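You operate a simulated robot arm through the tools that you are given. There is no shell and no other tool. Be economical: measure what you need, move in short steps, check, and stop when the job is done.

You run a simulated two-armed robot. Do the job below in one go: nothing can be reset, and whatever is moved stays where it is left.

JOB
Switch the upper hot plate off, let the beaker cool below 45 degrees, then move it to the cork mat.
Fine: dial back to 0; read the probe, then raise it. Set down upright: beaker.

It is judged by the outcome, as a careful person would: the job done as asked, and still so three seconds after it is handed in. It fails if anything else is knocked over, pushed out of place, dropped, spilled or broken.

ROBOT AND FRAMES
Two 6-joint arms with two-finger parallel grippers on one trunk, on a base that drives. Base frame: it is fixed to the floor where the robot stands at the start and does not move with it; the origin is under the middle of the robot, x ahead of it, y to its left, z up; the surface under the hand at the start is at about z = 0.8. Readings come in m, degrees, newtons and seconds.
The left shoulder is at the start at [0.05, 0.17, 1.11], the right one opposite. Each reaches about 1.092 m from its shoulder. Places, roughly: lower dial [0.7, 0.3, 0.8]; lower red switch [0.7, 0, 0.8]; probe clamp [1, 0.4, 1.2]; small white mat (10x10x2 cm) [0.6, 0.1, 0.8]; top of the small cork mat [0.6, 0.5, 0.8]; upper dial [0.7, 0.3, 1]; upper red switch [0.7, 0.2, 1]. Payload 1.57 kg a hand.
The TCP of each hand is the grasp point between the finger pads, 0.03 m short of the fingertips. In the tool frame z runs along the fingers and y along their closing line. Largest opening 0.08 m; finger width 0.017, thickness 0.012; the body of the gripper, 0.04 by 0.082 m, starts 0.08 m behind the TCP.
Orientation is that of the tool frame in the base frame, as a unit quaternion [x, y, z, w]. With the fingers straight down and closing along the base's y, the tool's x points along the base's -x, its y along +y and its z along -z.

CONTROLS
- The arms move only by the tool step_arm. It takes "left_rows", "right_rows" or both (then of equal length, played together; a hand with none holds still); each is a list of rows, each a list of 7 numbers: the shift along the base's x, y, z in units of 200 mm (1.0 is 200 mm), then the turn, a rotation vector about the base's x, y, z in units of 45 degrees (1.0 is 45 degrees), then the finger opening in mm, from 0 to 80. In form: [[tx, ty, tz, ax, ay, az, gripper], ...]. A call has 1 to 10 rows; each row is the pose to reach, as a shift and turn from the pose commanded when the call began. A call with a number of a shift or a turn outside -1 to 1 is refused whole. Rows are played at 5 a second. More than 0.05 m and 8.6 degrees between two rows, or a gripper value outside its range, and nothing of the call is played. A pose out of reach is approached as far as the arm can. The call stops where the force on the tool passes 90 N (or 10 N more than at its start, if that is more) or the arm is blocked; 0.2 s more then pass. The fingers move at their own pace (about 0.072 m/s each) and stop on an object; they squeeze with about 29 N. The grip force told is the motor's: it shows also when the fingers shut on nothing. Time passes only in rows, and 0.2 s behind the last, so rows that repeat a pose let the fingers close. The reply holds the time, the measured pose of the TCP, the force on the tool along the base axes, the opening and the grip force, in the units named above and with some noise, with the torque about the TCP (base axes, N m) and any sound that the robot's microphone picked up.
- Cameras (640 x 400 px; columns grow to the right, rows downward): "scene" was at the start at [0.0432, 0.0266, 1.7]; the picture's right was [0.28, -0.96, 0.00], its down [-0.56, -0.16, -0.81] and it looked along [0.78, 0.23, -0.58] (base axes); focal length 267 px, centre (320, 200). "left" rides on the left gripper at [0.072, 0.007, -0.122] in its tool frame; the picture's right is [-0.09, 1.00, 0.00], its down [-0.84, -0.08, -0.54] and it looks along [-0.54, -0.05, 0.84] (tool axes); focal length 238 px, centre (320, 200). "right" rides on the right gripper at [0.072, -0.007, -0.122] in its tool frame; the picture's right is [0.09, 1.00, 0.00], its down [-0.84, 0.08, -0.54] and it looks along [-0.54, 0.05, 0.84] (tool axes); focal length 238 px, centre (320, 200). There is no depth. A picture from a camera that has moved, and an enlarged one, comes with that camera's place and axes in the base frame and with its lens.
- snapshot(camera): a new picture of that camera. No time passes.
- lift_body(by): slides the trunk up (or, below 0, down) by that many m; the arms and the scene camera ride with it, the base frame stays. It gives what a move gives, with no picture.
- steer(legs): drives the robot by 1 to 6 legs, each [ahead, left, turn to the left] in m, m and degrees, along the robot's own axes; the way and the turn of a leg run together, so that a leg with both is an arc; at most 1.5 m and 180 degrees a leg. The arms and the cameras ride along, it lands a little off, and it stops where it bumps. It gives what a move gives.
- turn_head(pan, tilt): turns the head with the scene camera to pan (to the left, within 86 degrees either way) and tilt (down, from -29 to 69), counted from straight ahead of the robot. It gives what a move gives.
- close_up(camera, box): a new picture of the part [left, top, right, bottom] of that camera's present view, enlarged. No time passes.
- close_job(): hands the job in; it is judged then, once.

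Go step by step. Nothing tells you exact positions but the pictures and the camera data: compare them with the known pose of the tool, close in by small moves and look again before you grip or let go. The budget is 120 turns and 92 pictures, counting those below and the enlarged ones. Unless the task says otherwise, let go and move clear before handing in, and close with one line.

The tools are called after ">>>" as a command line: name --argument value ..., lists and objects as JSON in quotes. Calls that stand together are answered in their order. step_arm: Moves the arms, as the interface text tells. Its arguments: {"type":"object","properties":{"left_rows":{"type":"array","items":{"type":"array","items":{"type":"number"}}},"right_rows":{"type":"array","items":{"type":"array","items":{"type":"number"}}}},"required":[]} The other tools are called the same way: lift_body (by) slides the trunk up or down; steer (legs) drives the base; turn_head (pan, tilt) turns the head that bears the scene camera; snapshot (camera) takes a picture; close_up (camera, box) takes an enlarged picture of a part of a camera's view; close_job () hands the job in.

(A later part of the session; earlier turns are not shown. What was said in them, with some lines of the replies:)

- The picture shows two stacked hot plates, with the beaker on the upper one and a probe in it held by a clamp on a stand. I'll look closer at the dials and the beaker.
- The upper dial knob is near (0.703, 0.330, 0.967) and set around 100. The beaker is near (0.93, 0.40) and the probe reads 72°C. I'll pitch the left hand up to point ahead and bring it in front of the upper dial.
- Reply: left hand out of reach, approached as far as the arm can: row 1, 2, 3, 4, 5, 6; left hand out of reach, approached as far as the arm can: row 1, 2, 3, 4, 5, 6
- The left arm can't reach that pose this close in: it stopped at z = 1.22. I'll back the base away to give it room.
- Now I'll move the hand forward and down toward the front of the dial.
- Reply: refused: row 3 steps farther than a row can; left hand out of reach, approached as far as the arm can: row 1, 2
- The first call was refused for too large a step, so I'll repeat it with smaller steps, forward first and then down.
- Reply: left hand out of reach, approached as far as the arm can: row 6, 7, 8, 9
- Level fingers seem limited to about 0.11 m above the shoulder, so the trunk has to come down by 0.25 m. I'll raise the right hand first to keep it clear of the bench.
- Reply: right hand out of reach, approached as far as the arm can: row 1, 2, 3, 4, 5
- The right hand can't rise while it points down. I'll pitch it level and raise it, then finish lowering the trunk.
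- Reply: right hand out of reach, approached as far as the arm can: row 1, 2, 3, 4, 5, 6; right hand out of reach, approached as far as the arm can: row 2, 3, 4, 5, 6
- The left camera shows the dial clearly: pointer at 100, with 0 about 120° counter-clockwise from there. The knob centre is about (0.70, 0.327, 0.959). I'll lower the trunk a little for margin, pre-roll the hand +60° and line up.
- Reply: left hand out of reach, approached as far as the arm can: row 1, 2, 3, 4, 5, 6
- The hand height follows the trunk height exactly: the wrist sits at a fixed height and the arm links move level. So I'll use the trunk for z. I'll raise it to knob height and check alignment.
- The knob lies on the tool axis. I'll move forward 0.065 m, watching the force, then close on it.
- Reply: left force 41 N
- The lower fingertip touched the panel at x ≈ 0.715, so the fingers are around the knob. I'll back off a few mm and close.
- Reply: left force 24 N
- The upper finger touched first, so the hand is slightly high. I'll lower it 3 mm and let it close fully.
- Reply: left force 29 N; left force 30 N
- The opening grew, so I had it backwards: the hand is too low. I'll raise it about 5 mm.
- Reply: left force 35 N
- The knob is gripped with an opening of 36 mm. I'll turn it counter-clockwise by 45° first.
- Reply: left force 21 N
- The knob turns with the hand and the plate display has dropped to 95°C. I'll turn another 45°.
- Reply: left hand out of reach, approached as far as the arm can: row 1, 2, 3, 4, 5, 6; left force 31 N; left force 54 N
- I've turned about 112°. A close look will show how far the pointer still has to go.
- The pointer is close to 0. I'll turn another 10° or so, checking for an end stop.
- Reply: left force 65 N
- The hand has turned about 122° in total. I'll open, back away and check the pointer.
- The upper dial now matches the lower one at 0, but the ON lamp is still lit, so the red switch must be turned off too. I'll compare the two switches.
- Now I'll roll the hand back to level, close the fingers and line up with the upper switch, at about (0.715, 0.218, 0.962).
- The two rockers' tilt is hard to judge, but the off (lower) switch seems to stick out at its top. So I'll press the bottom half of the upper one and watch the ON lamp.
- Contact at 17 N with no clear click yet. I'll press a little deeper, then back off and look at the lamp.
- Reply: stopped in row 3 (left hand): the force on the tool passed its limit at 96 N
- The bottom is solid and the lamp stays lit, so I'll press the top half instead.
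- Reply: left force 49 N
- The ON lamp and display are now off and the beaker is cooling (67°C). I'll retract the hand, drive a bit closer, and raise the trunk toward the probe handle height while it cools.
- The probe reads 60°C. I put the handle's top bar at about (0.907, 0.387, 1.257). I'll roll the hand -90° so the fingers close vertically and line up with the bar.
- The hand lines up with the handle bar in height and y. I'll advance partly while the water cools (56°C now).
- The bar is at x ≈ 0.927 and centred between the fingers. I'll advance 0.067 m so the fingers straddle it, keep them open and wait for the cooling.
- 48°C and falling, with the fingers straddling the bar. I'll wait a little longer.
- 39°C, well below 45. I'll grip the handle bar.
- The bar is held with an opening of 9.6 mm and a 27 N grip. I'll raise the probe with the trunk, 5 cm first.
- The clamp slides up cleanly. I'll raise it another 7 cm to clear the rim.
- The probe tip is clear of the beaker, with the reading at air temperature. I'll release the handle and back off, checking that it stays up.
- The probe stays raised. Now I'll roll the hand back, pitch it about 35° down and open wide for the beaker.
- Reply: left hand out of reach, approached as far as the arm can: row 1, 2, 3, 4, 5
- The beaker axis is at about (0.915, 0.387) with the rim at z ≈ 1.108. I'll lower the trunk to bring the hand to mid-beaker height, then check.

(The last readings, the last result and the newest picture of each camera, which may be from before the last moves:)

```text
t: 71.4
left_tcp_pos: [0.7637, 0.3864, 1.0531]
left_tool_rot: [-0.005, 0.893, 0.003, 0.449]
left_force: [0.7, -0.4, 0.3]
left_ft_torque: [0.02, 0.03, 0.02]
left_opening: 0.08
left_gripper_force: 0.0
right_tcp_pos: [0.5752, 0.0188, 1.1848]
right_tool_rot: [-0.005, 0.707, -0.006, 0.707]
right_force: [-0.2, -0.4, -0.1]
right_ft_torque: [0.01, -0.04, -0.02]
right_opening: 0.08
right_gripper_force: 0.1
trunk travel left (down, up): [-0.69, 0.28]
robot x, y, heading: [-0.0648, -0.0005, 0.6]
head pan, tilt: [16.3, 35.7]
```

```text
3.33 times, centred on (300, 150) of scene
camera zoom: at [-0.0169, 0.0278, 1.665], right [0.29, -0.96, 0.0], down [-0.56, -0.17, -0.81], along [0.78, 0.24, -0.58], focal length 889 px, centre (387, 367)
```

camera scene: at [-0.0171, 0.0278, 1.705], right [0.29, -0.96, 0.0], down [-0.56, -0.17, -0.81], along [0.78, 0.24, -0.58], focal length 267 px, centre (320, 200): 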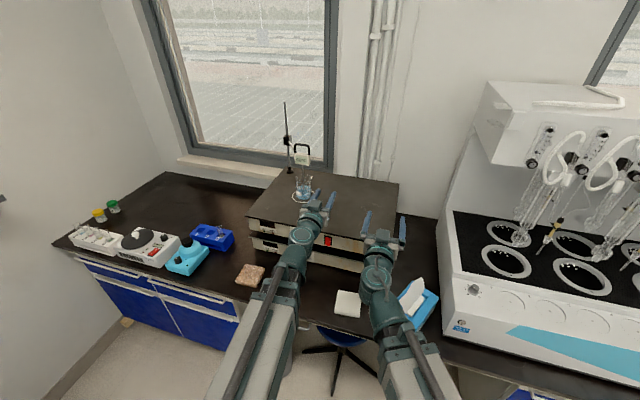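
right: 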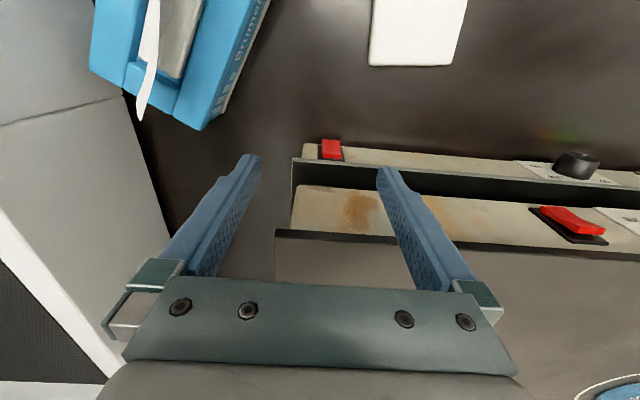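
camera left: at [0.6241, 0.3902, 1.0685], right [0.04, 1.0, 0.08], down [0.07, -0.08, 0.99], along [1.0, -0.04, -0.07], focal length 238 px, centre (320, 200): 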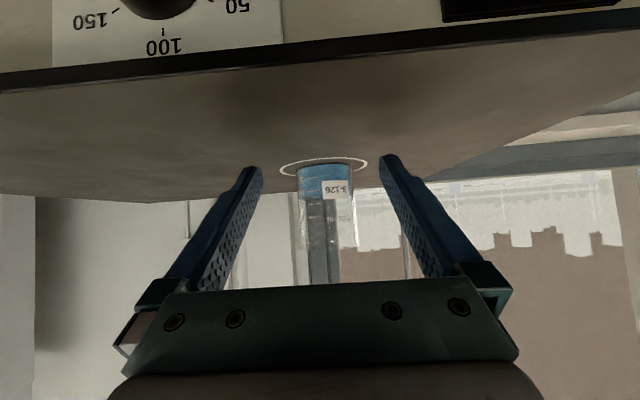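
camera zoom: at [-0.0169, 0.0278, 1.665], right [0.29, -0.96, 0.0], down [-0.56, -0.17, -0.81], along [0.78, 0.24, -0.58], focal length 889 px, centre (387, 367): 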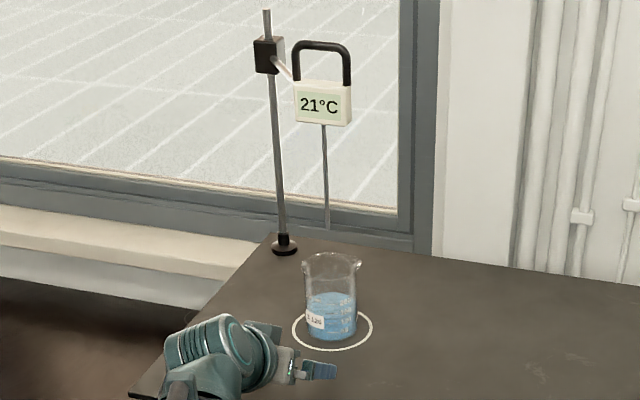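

The hand is centred on the beaker in y and the body is about 66 mm wide. I'll advance in small steps, watching the force.

>>> step_arm --left_rows '[[0.12, 0, 0, 0, 0, 0, 80], [0.24, 0, 0, 0, 0, 0, 80], [0.36, -0.003, 0, 0, 0, 0, 80], [0.46, -0.005, 0, 0, 0, 0, 80]]'

>>> snapshot --camera "left"

>>> close_up --camera "scene" --box '[260, 150, 360, 210]'

```text
t: 72.4
left_tcp_pos: [0.8558, 0.3861, 1.0547]
left_tool_rot: [-0.005, 0.893, 0.003, 0.45]
left_force: [0.7, -0.2, 0.7]
left_ft_torque: [0.04, 0.0, -0.02]
left_opening: 0.0804
left_gripper_force: 0.1
right_tcp_pos: [0.5746, 0.0191, 1.1848]
right_tool_rot: [-0.005, 0.707, -0.005, 0.707]
right_force: [0.1, 0.1, 0.4]
right_ft_torque: [0.01, 0.0, -0.01]
right_opening: 0.0803
right_gripper_force: 0.0
trunk travel left (down, up): [-0.69, 0.28]
robot x, y, heading: [-0.0612, -0.0022, 0.9]
head pan, tilt: [16.3, 35.7]
```

```text
38 pictures are left
camera left: at [0.7156, 0.3892, 1.0684], right [0.04, 1.0, 0.07], down [0.07, -0.08, 0.99], along [1.0, -0.04, -0.07], focal length 238 px, centre (320, 200)
```

left: 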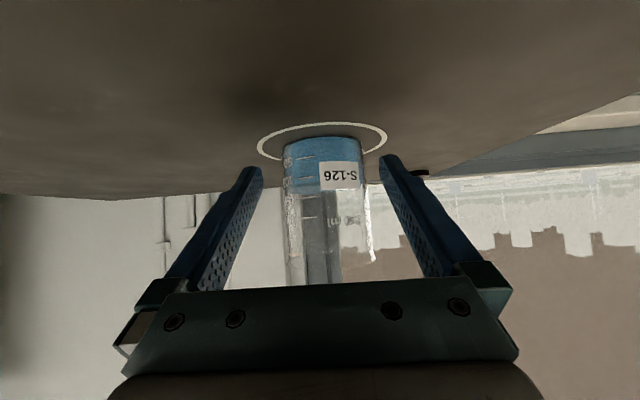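

```text
6.40 times, centred on (310, 180) of scene
camera zoom: at [-0.0168, 0.0278, 1.665], right [0.29, -0.96, 0.0], down [-0.56, -0.17, -0.81], along [0.78, 0.24, -0.58], focal length 1706 px, centre (384, 328)
```

zoom: 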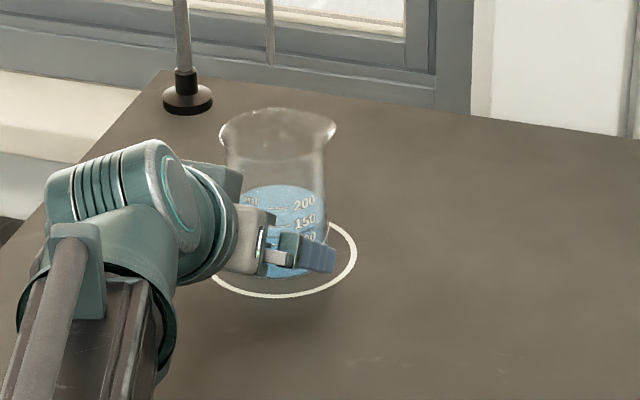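

Clear on both sides. The final advance is 0.055 m.

>>> step_arm --left_rows '[[0.1, -0.004, 0, 0, 0, 0, 80], [0.2, -0.005, 0, 0, 0, 0, 80], [0.275, -0.005, 0, 0, 0, 0, 80]]'

>>> snapshot --camera "left"

>>> close_up --camera "scene" --box '[260, 150, 360, 210]'

```text
t: 73.2
left_tcp_pos: [0.9122, 0.3874, 1.054]
left_tool_rot: [-0.005, 0.893, 0.004, 0.449]
left_force: [0.6, 1.3, 0.1]
left_ft_torque: [0.01, -0.03, 0.03]
left_opening: 0.0797
left_gripper_force: 0.1
right_tcp_pos: [0.5747, 0.0195, 1.185]
right_tool_rot: [-0.006, 0.707, -0.006, 0.707]
right_force: [0.3, 0.5, 0.1]
right_ft_torque: [0.01, 0.0, 0.01]
right_opening: 0.0801
right_gripper_force: 0.0
trunk travel left (down, up): [-0.69, 0.28]
robot x, y, heading: [-0.0608, -0.0012, 0.8]
head pan, tilt: [16.3, 35.7]
```

```text
36 pictures are left
camera left: at [0.7718, 0.3904, 1.0685], right [0.04, 1.0, 0.07], down [0.07, -0.08, 0.99], along [1.0, -0.04, -0.07], focal length 238 px, centre (320, 200)
```

left: 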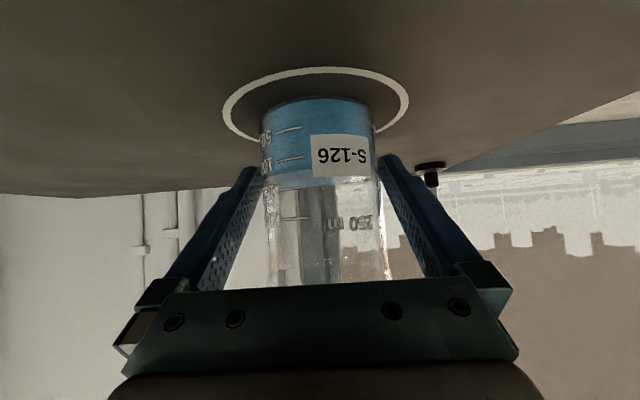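

```text
6.40 times, centred on (310, 180) of scene
camera zoom: at [-0.017, 0.0279, 1.665], right [0.29, -0.96, 0.0], down [-0.56, -0.17, -0.81], along [0.78, 0.24, -0.58], focal length 1706 px, centre (384, 328)
```

zoom: 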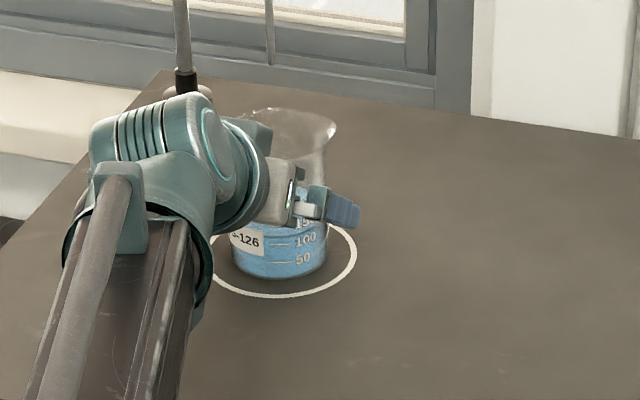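

The beaker is centred between the fingers at the TCP. I'll close on it.

>>> step_arm --left_rows '[[0, 0, 0, 0, 0, 0, 72], [0, 0, 0, 0, 0, 0, 66], [0, 0, 0, 0, 0, 0, 60], [0, 0, 0, 0, 0, 0, 55], [0, 0, 0, 0, 0, 0, 55]]'

>>> snapshot --camera "left"

```text
t: 74.4
left_tcp_pos: [0.9115, 0.3866, 1.0546]
left_tool_rot: [-0.004, 0.893, 0.003, 0.449]
left_force: [1.2, 0.5, 0.3]
left_ft_torque: [0.05, -0.01, 0.01]
left_opening: 0.0672
left_gripper_force: 29.1
right_tcp_pos: [0.5756, 0.02, 1.1857]
right_tool_rot: [-0.005, 0.707, -0.005, 0.707]
right_force: [-0.5, -0.6, -0.9]
right_ft_torque: [0.02, 0.03, 0.0]
right_opening: 0.0802
right_gripper_force: 0.1
trunk travel left (down, up): [-0.69, 0.28]
robot x, y, heading: [-0.0598, 0.002, 0.6]
head pan, tilt: [16.3, 35.7]
```

```text
34 pictures are left
camera left: at [0.7715, 0.3903, 1.0685], right [0.04, 1.0, 0.08], down [0.07, -0.08, 0.99], along [1.0, -0.04, -0.07], focal length 238 px, centre (320, 200)
```

left: 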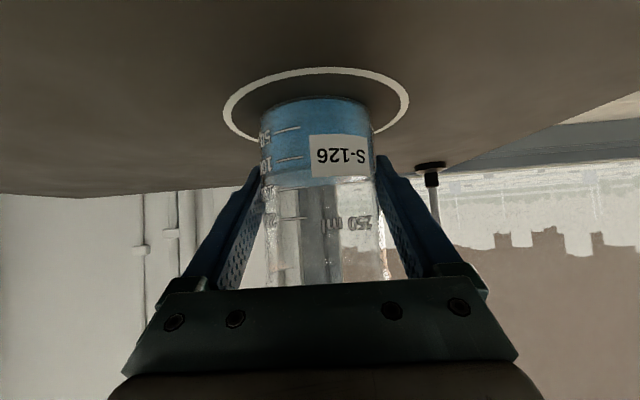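

The beaker is gripped at 67 mm with 29 N. I'll lift it 15 mm, which still leaves it below the probe tip.

>>> lift_body --by 0.015

>>> close_up --camera "scene" --box '[240, 90, 360, 210]'

>>> snapshot --camera "left"

```text
t: 75.1
left_tcp_pos: [0.9105, 0.3864, 1.0679]
left_tool_rot: [-0.004, 0.894, 0.002, 0.448]
left_force: [-0.1, -1.4, -2.5]
left_ft_torque: [-0.02, -0.03, 0.01]
left_opening: 0.0666
left_gripper_force: 29.4
right_tcp_pos: [0.5751, 0.0192, 1.1999]
right_tool_rot: [-0.006, 0.707, -0.006, 0.707]
right_force: [0.5, -0.8, -0.1]
right_ft_torque: [0.05, 0.02, 0.02]
right_opening: 0.0802
right_gripper_force: 0.0
trunk travel left (down, up): [-0.705, 0.265]
robot x, y, heading: [-0.0593, 0.0031, 0.8]
head pan, tilt: [16.3, 35.7]
```

```text
3.33 times, centred on (300, 150) of scene
camera zoom: at [-0.0165, 0.0281, 1.68], right [0.29, -0.96, 0.0], down [-0.56, -0.17, -0.81], along [0.78, 0.24, -0.58], focal length 889 px, centre (387, 367)
```

zoom: 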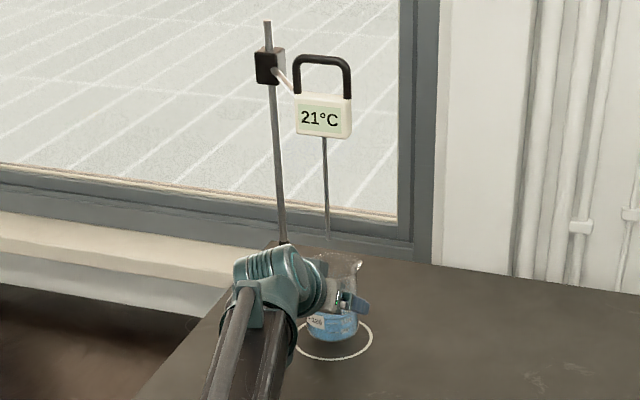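

```text
32 pictures are left
camera left: at [0.7718, 0.3903, 1.0832], right [0.04, 1.0, 0.08], down [0.07, -0.08, 0.99], along [1.0, -0.04, -0.07], focal length 238 px, centre (320, 200)
```

left: 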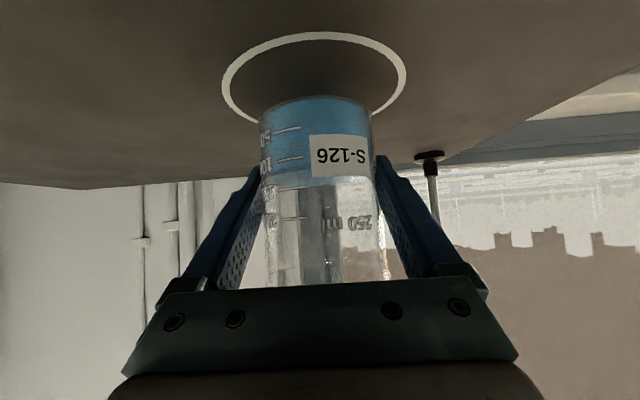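

The beaker is up and clear of the probe. I'll carry it straight back off the plate, then over toward the cork mat.

>>> step_arm --left_rows '[[-0.07, 0, 0, 0, 0, 0, 55], [-0.18, 0, 0, 0, 0, 0, 55], [-0.3, 0, 0, 0, 0, 0, 55], [-0.42, 0, 0, 0, 0, 0, 55], [-0.54, 0, 0, 0, 0, 0, 55], [-0.66, 0, 0, 0, 0, 0, 55], [-0.78, 0, 0, 0, 0, 0, 55], [-0.9, 0, 0, 0, 0, 0, 55], [-0.97, 0, 0, 0, 0, 0, 55]]'

>>> step_arm --left_rows '[[-0.08, 0.06, 0, 0, 0, 0, 55], [-0.18, 0.16, 0, 0, 0, 0, 55], [-0.28, 0.27, 0, 0, 0, 0, 55], [-0.38, 0.38, 0, 0, 0, 0, 55], [-0.48, 0.48, 0, 0, 0, 0, 55], [-0.56, 0.56, 0, 0, 0, 0, 55]]'

>>> snapshot --camera "scene"

>>> snapshot --camera "left"

```text
t: 77.1
left_tcp_pos: [0.718, 0.3877, 1.0699]
left_tool_rot: [-0.005, 0.893, 0.004, 0.449]
left_force: [-0.1, 0.2, -3.0]
left_ft_torque: [0.02, 0.01, 0.03]
left_opening: 0.0667
left_gripper_force: 28.6
right_tcp_pos: [0.5742, 0.0182, 1.1989]
right_tool_rot: [-0.006, 0.707, -0.005, 0.707]
right_force: [0.4, 0.0, 0.4]
right_ft_torque: [0.02, 0.01, 0.0]
right_opening: 0.0799
right_gripper_force: 0.1
trunk travel left (down, up): [-0.705, 0.265]
robot x, y, heading: [-0.0591, 0.0037, 0.8]
head pan, tilt: [16.3, 35.7]
```

```text
t: 78.5
left_tcp_pos: [0.6057, 0.4976, 1.0682]
left_tool_rot: [-0.004, 0.894, 0.003, 0.449]
left_force: [0.6, 0.7, -3.3]
left_ft_torque: [0.01, 0.02, -0.01]
left_opening: 0.0667
left_gripper_force: 29.2
right_tcp_pos: [0.5755, 0.0192, 1.1999]
right_tool_rot: [-0.006, 0.707, -0.005, 0.707]
right_force: [0.8, -0.4, 0.0]
right_ft_torque: [-0.03, 0.0, -0.01]
right_opening: 0.0801
right_gripper_force: 0.1
trunk travel left (down, up): [-0.705, 0.265]
robot x, y, heading: [-0.0587, -0.0018, 0.7]
head pan, tilt: [16.3, 35.7]
```

```text
31 pictures are left
camera scene: at [-0.0171, 0.0281, 1.68], right [0.29, -0.96, 0.0], down [-0.56, -0.17, -0.81], along [0.78, 0.24, -0.58], focal length 267 px, centre (320, 200)
```

scene: 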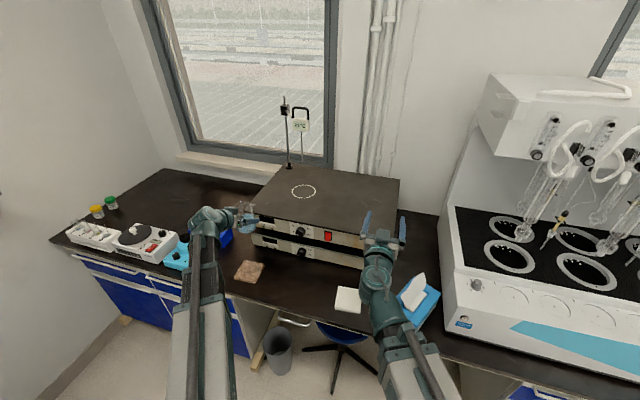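

```text
30 pictures are left
camera left: at [0.465, 0.5012, 1.0835], right [0.04, 1.0, 0.08], down [0.07, -0.08, 0.99], along [1.0, -0.04, -0.07], focal length 238 px, centre (320, 200)
```

left: 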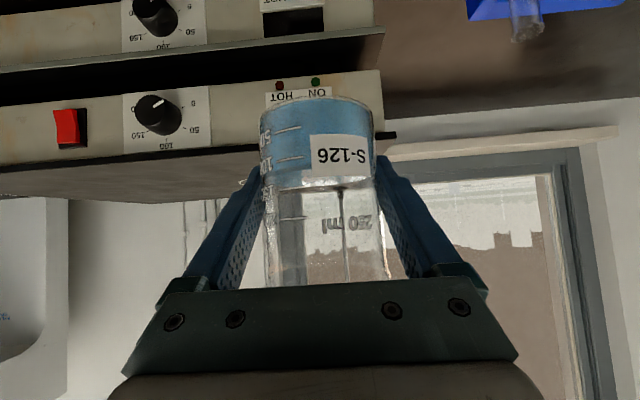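

The mat is uncovered in the scene view. I'll measure it precisely before lowering.

>>> close_up --camera "scene" --box '[205, 200, 305, 300]'

```text
4.00 times, centred on (255, 250) of scene
camera zoom: at [-0.0171, 0.0281, 1.68], right [0.29, -0.96, 0.0], down [-0.56, -0.17, -0.81], along [0.78, 0.24, -0.58], focal length 1066 px, centre (580, 0)
```

zoom: 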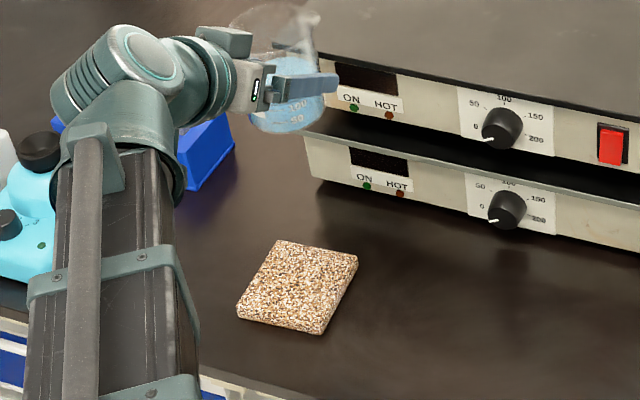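

The upper plate's ON and HOT lamps are both out, and the mat centre is about (0.583, 0.510). I'll shift over it and lower most of the way.

>>> step_arm --left_rows '[[-0.06, 0.03, 0, 0, 0, 0, 55], [-0.113, 0.06, 0, 0, 0, 0, 55]]'

>>> lift_body --by -0.17

>>> close_up --camera "scene" --box '[195, 140, 315, 260]'

>>> snapshot --camera "left"

```text
t: 79.1
left_tcp_pos: [0.5817, 0.5125, 1.0685]
left_tool_rot: [-0.004, 0.893, 0.003, 0.45]
left_force: [-0.4, 0.4, -2.3]
left_ft_torque: [0.03, 0.02, -0.03]
left_opening: 0.0666
left_gripper_force: 29.3
right_tcp_pos: [0.5747, 0.0183, 1.1992]
right_tool_rot: [-0.005, 0.707, -0.006, 0.707]
right_force: [0.4, 0.1, -0.1]
right_ft_torque: [0.01, 0.01, 0.01]
right_opening: 0.0799
right_gripper_force: 0.1
trunk travel left (down, up): [-0.705, 0.265]
robot x, y, heading: [-0.0605, -0.0026, 0.8]
head pan, tilt: [16.3, 35.7]
```

```text
t: 81.0
left_tcp_pos: [0.5825, 0.5117, 0.8992]
left_tool_rot: [-0.005, 0.894, 0.003, 0.449]
left_force: [0.1, 0.9, -2.0]
left_ft_torque: [-0.02, 0.02, -0.01]
left_opening: 0.0669
left_gripper_force: 29.0
right_tcp_pos: [0.575, 0.0172, 1.0306]
right_tool_rot: [-0.005, 0.707, -0.006, 0.707]
right_force: [-0.4, 0.4, 1.1]
right_ft_torque: [-0.03, -0.01, -0.03]
right_opening: 0.08
right_gripper_force: 0.0
trunk travel left (down, up): [-0.535, 0.435]
robot x, y, heading: [-0.0599, 0.0028, 0.9]
head pan, tilt: [16.3, 35.7]
```

```text
3.33 times, centred on (255, 200) of scene
camera zoom: at [-0.0171, 0.028, 1.51], right [0.29, -0.96, 0.0], down [-0.56, -0.17, -0.81], along [0.78, 0.24, -0.58], focal length 889 px, centre (537, 200)
```

zoom: 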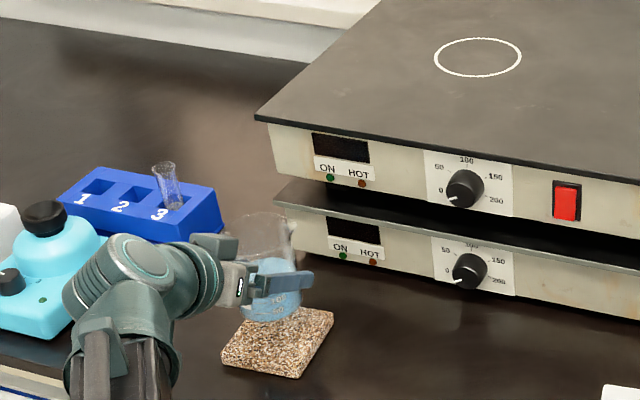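

```text
27 pictures are left
camera left: at [0.4426, 0.5152, 0.9135], right [0.04, 1.0, 0.08], down [0.07, -0.08, 0.99], along [1.0, -0.04, -0.07], focal length 238 px, centre (320, 200)
```

left: 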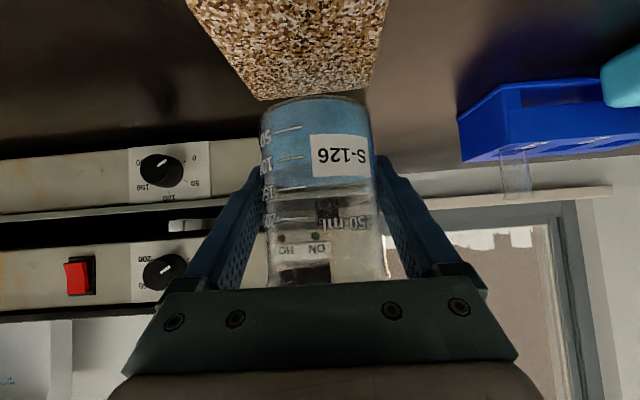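

The beaker is above the mat, just slightly left of centre. I'll shift 6 mm right and lower in small steps, watching the force.

>>> step_arm --left_rows '[[0.005, -0.03, 0, 0, 0, 0, 55]]'

>>> lift_body --by -0.027

>>> snapshot --camera "left"

>>> close_up --camera "scene" --box '[215, 180, 305, 250]'

```text
t: 81.4
left_tcp_pos: [0.5835, 0.5054, 0.8992]
left_tool_rot: [-0.005, 0.894, 0.003, 0.448]
left_force: [-0.3, -0.2, -1.9]
left_ft_torque: [-0.01, 0.05, 0.02]
left_opening: 0.0666
left_gripper_force: 29.2
right_tcp_pos: [0.5746, 0.0193, 1.0308]
right_tool_rot: [-0.006, 0.707, -0.005, 0.707]
right_force: [-0.6, 0.1, 0.1]
right_ft_torque: [0.01, 0.0, -0.01]
right_opening: 0.0801
right_gripper_force: 0.1
trunk travel left (down, up): [-0.535, 0.435]
robot x, y, heading: [-0.0573, 0.0027, 0.7]
head pan, tilt: [16.3, 35.7]
```

```text
t: 82.1
left_tcp_pos: [0.5832, 0.5049, 0.8716]
left_tool_rot: [-0.004, 0.894, 0.003, 0.448]
left_force: [-0.2, -0.4, -3.1]
left_ft_torque: [0.05, 0.03, -0.02]
left_opening: 0.0665
left_gripper_force: 28.8
right_tcp_pos: [0.5745, 0.0197, 1.0026]
right_tool_rot: [-0.005, 0.707, -0.006, 0.707]
right_force: [0.4, -0.7, 1.1]
right_ft_torque: [0.03, 0.01, -0.01]
right_opening: 0.0797
right_gripper_force: 0.1
trunk travel left (down, up): [-0.508, 0.462]
robot x, y, heading: [-0.0611, 0.002, 0.9]
head pan, tilt: [16.3, 35.7]
```

```text
26 pictures are left
camera left: at [0.4433, 0.5091, 0.8865], right [0.04, 1.0, 0.08], down [0.07, -0.08, 0.99], along [1.0, -0.04, -0.07], focal length 238 px, centre (320, 200)
```

left: 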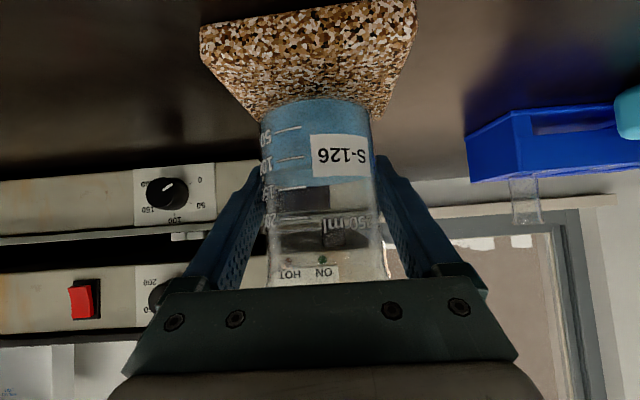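

```text
5.71 times, centred on (260, 215) of scene
camera zoom: at [-0.0171, 0.0279, 1.483], right [0.29, -0.96, 0.0], down [-0.56, -0.17, -0.81], along [0.78, 0.24, -0.58], focal length 1524 px, centre (663, 114)
```

zoom: 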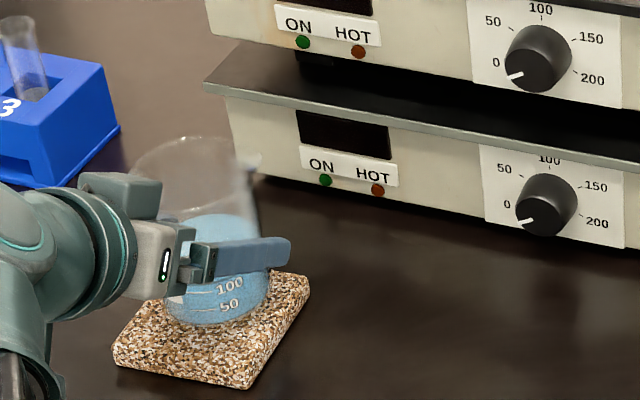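

The beaker is centred over the mat. I'll lower it the last bit gradually.

>>> lift_body --by -0.012

>>> lift_body --by -0.004

>>> close_up --camera "left" --box '[180, 0, 460, 180]'

```text
t: 82.7
left_tcp_pos: [0.5832, 0.5058, 0.8623]
left_tool_rot: [-0.006, 0.893, 0.004, 0.449]
left_force: [3.1, 1.8, 17.7]
left_ft_torque: [0.07, -0.08, 0.08]
left_opening: 0.0665
left_gripper_force: 28.6
right_tcp_pos: [0.5745, 0.018, 0.9924]
right_tool_rot: [-0.005, 0.707, -0.004, 0.707]
right_force: [-0.1, -0.8, 0.2]
right_ft_torque: [-0.01, -0.03, 0.0]
right_opening: 0.08
right_gripper_force: 0.0
trunk travel left (down, up): [-0.496, 0.474]
robot x, y, heading: [-0.0591, 0.0013, 0.8]
head pan, tilt: [16.3, 35.7]
```

```text
t: 83.2
left_tcp_pos: [0.5831, 0.5049, 0.8573]
left_tool_rot: [-0.005, 0.893, 0.004, 0.449]
left_force: [-0.2, 1.0, 20.4]
left_ft_torque: [-0.03, -0.14, -0.02]
left_opening: 0.0662
left_gripper_force: 29.1
right_tcp_pos: [0.5727, 0.0187, 0.9886]
right_tool_rot: [-0.006, 0.707, -0.004, 0.707]
right_force: [-0.7, 0.2, 1.0]
right_ft_torque: [-0.03, 0.0, 0.01]
right_opening: 0.0798
right_gripper_force: 0.0
trunk travel left (down, up): [-0.492, 0.478]
robot x, y, heading: [-0.0604, 0.0015, 0.8]
head pan, tilt: [16.3, 35.7]
```

```text
2.22 times, centred on (320, 90) of left
camera zoom: at [0.4424, 0.5083, 0.8717], right [0.04, 1.0, 0.08], down [0.06, -0.08, 0.99], along [1.0, -0.04, -0.07], focal length 530 px, centre (320, 444)
```

zoom: 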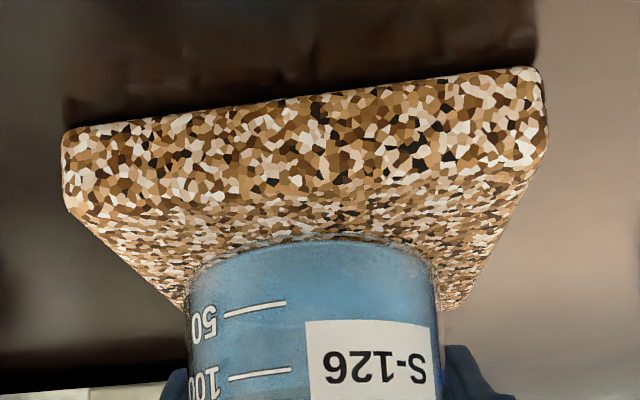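

The beaker rests flat on the mat, confirmed by the contact force and the view. I'll release gently.

>>> step_arm --left_rows '[[0, 0, 0, 0, 0, 0, 68], [0, 0, 0, 0, 0, 0, 72], [0, 0, 0, 0, 0, 0, 76], [0, 0, 0, 0, 0, 0, 80], [0, 0, 0, 0, 0, 0, 80]]'

>>> snapshot --camera "left"

```text
t: 84.4
left_tcp_pos: [0.5831, 0.5066, 0.8557]
left_tool_rot: [-0.004, 0.894, 0.002, 0.448]
left_force: [-0.4, -0.1, 0.4]
left_ft_torque: [0.0, 0.01, 0.01]
left_opening: 0.08
left_gripper_force: 0.0
right_tcp_pos: [0.5747, 0.0193, 0.9869]
right_tool_rot: [-0.006, 0.707, -0.005, 0.707]
right_force: [0.7, -1.0, 0.9]
right_ft_torque: [0.03, -0.01, -0.04]
right_opening: 0.0799
right_gripper_force: 0.1
trunk travel left (down, up): [-0.492, 0.478]
robot x, y, heading: [-0.0578, 0.0008, 0.9]
head pan, tilt: [16.3, 35.7]
```

```text
23 pictures are left
camera left: at [0.4433, 0.5091, 0.8706], right [0.04, 1.0, 0.08], down [0.07, -0.08, 0.99], along [1.0, -0.04, -0.07], focal length 238 px, centre (320, 200)
```

left: 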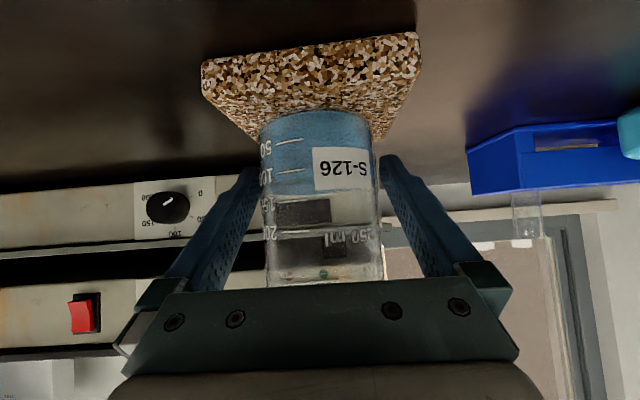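

Released. I'll back the base straight away so the fingers slide clear.

>>> steer --legs '[[-0.18, 0, 0]]'

>>> snapshot --camera "scene"

>>> snapshot --camera "left"

```text
t: 85.9
left_tcp_pos: [0.4063, 0.5023, 0.8559]
left_tool_rot: [-0.004, 0.894, 0.002, 0.449]
left_force: [0.3, 0.3, 0.0]
left_ft_torque: [-0.01, 0.03, 0.03]
left_opening: 0.08
left_gripper_force: 0.1
right_tcp_pos: [0.3975, 0.0161, 0.9874]
right_tool_rot: [-0.006, 0.707, -0.005, 0.707]
right_force: [-0.4, 0.8, -0.3]
right_ft_torque: [0.02, 0.04, 0.01]
right_opening: 0.08
right_gripper_force: 0.0
trunk travel left (down, up): [-0.492, 0.478]
robot x, y, heading: [-0.2367, -0.0004, 0.7]
head pan, tilt: [16.3, 35.7]
```

```text
22 pictures are left
camera scene: at [-0.1945, 0.0254, 1.467], right [0.29, -0.96, 0.0], down [-0.56, -0.17, -0.81], along [0.78, 0.24, -0.58], focal length 267 px, centre (320, 200)
```

scene: 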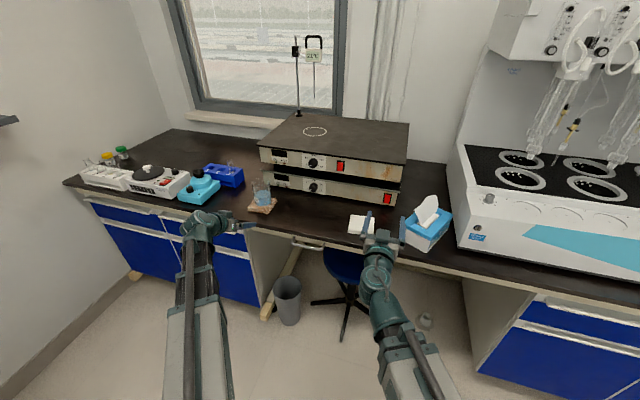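

```text
21 pictures are left
camera left: at [0.2664, 0.5063, 0.8706], right [0.04, 1.0, 0.08], down [0.07, -0.08, 0.99], along [1.0, -0.04, -0.07], focal length 238 px, centre (320, 200)
```

left: 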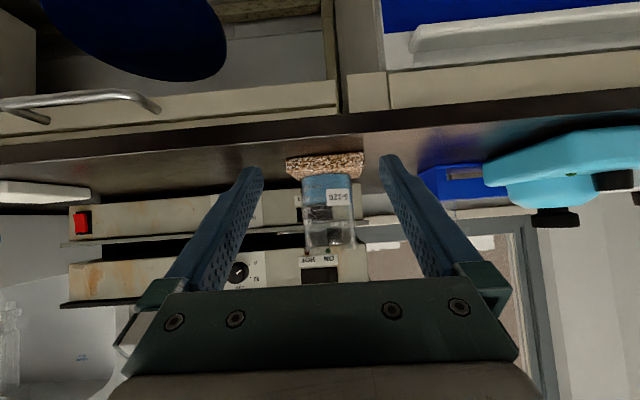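

>>> close_up --camera "scene" --box '[220, 110, 360, 220]'

```text
3.64 times, centred on (290, 165) of scene
camera zoom: at [-0.1945, 0.0254, 1.467], right [0.29, -0.96, 0.0], down [-0.56, -0.17, -0.81], along [0.78, 0.24, -0.58], focal length 970 px, centre (429, 327)
```

zoom: 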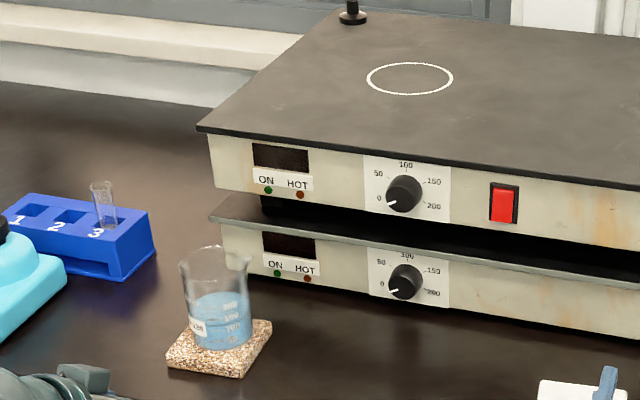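

The beaker stands upright on the cork mat, the upper plate is off with its dial at 0, the probe is raised and both hands are clear.

>>> close_job

```text
The job is handed in.
```

The upper hot plate is off: its red switch is off, its dial is at 0, and its lamps are out. I let the beaker cool until the probe read 39°C, raised the probe, and set the beaker upright on the cork mat. In the final pictures nothing else was knocked over or moved.
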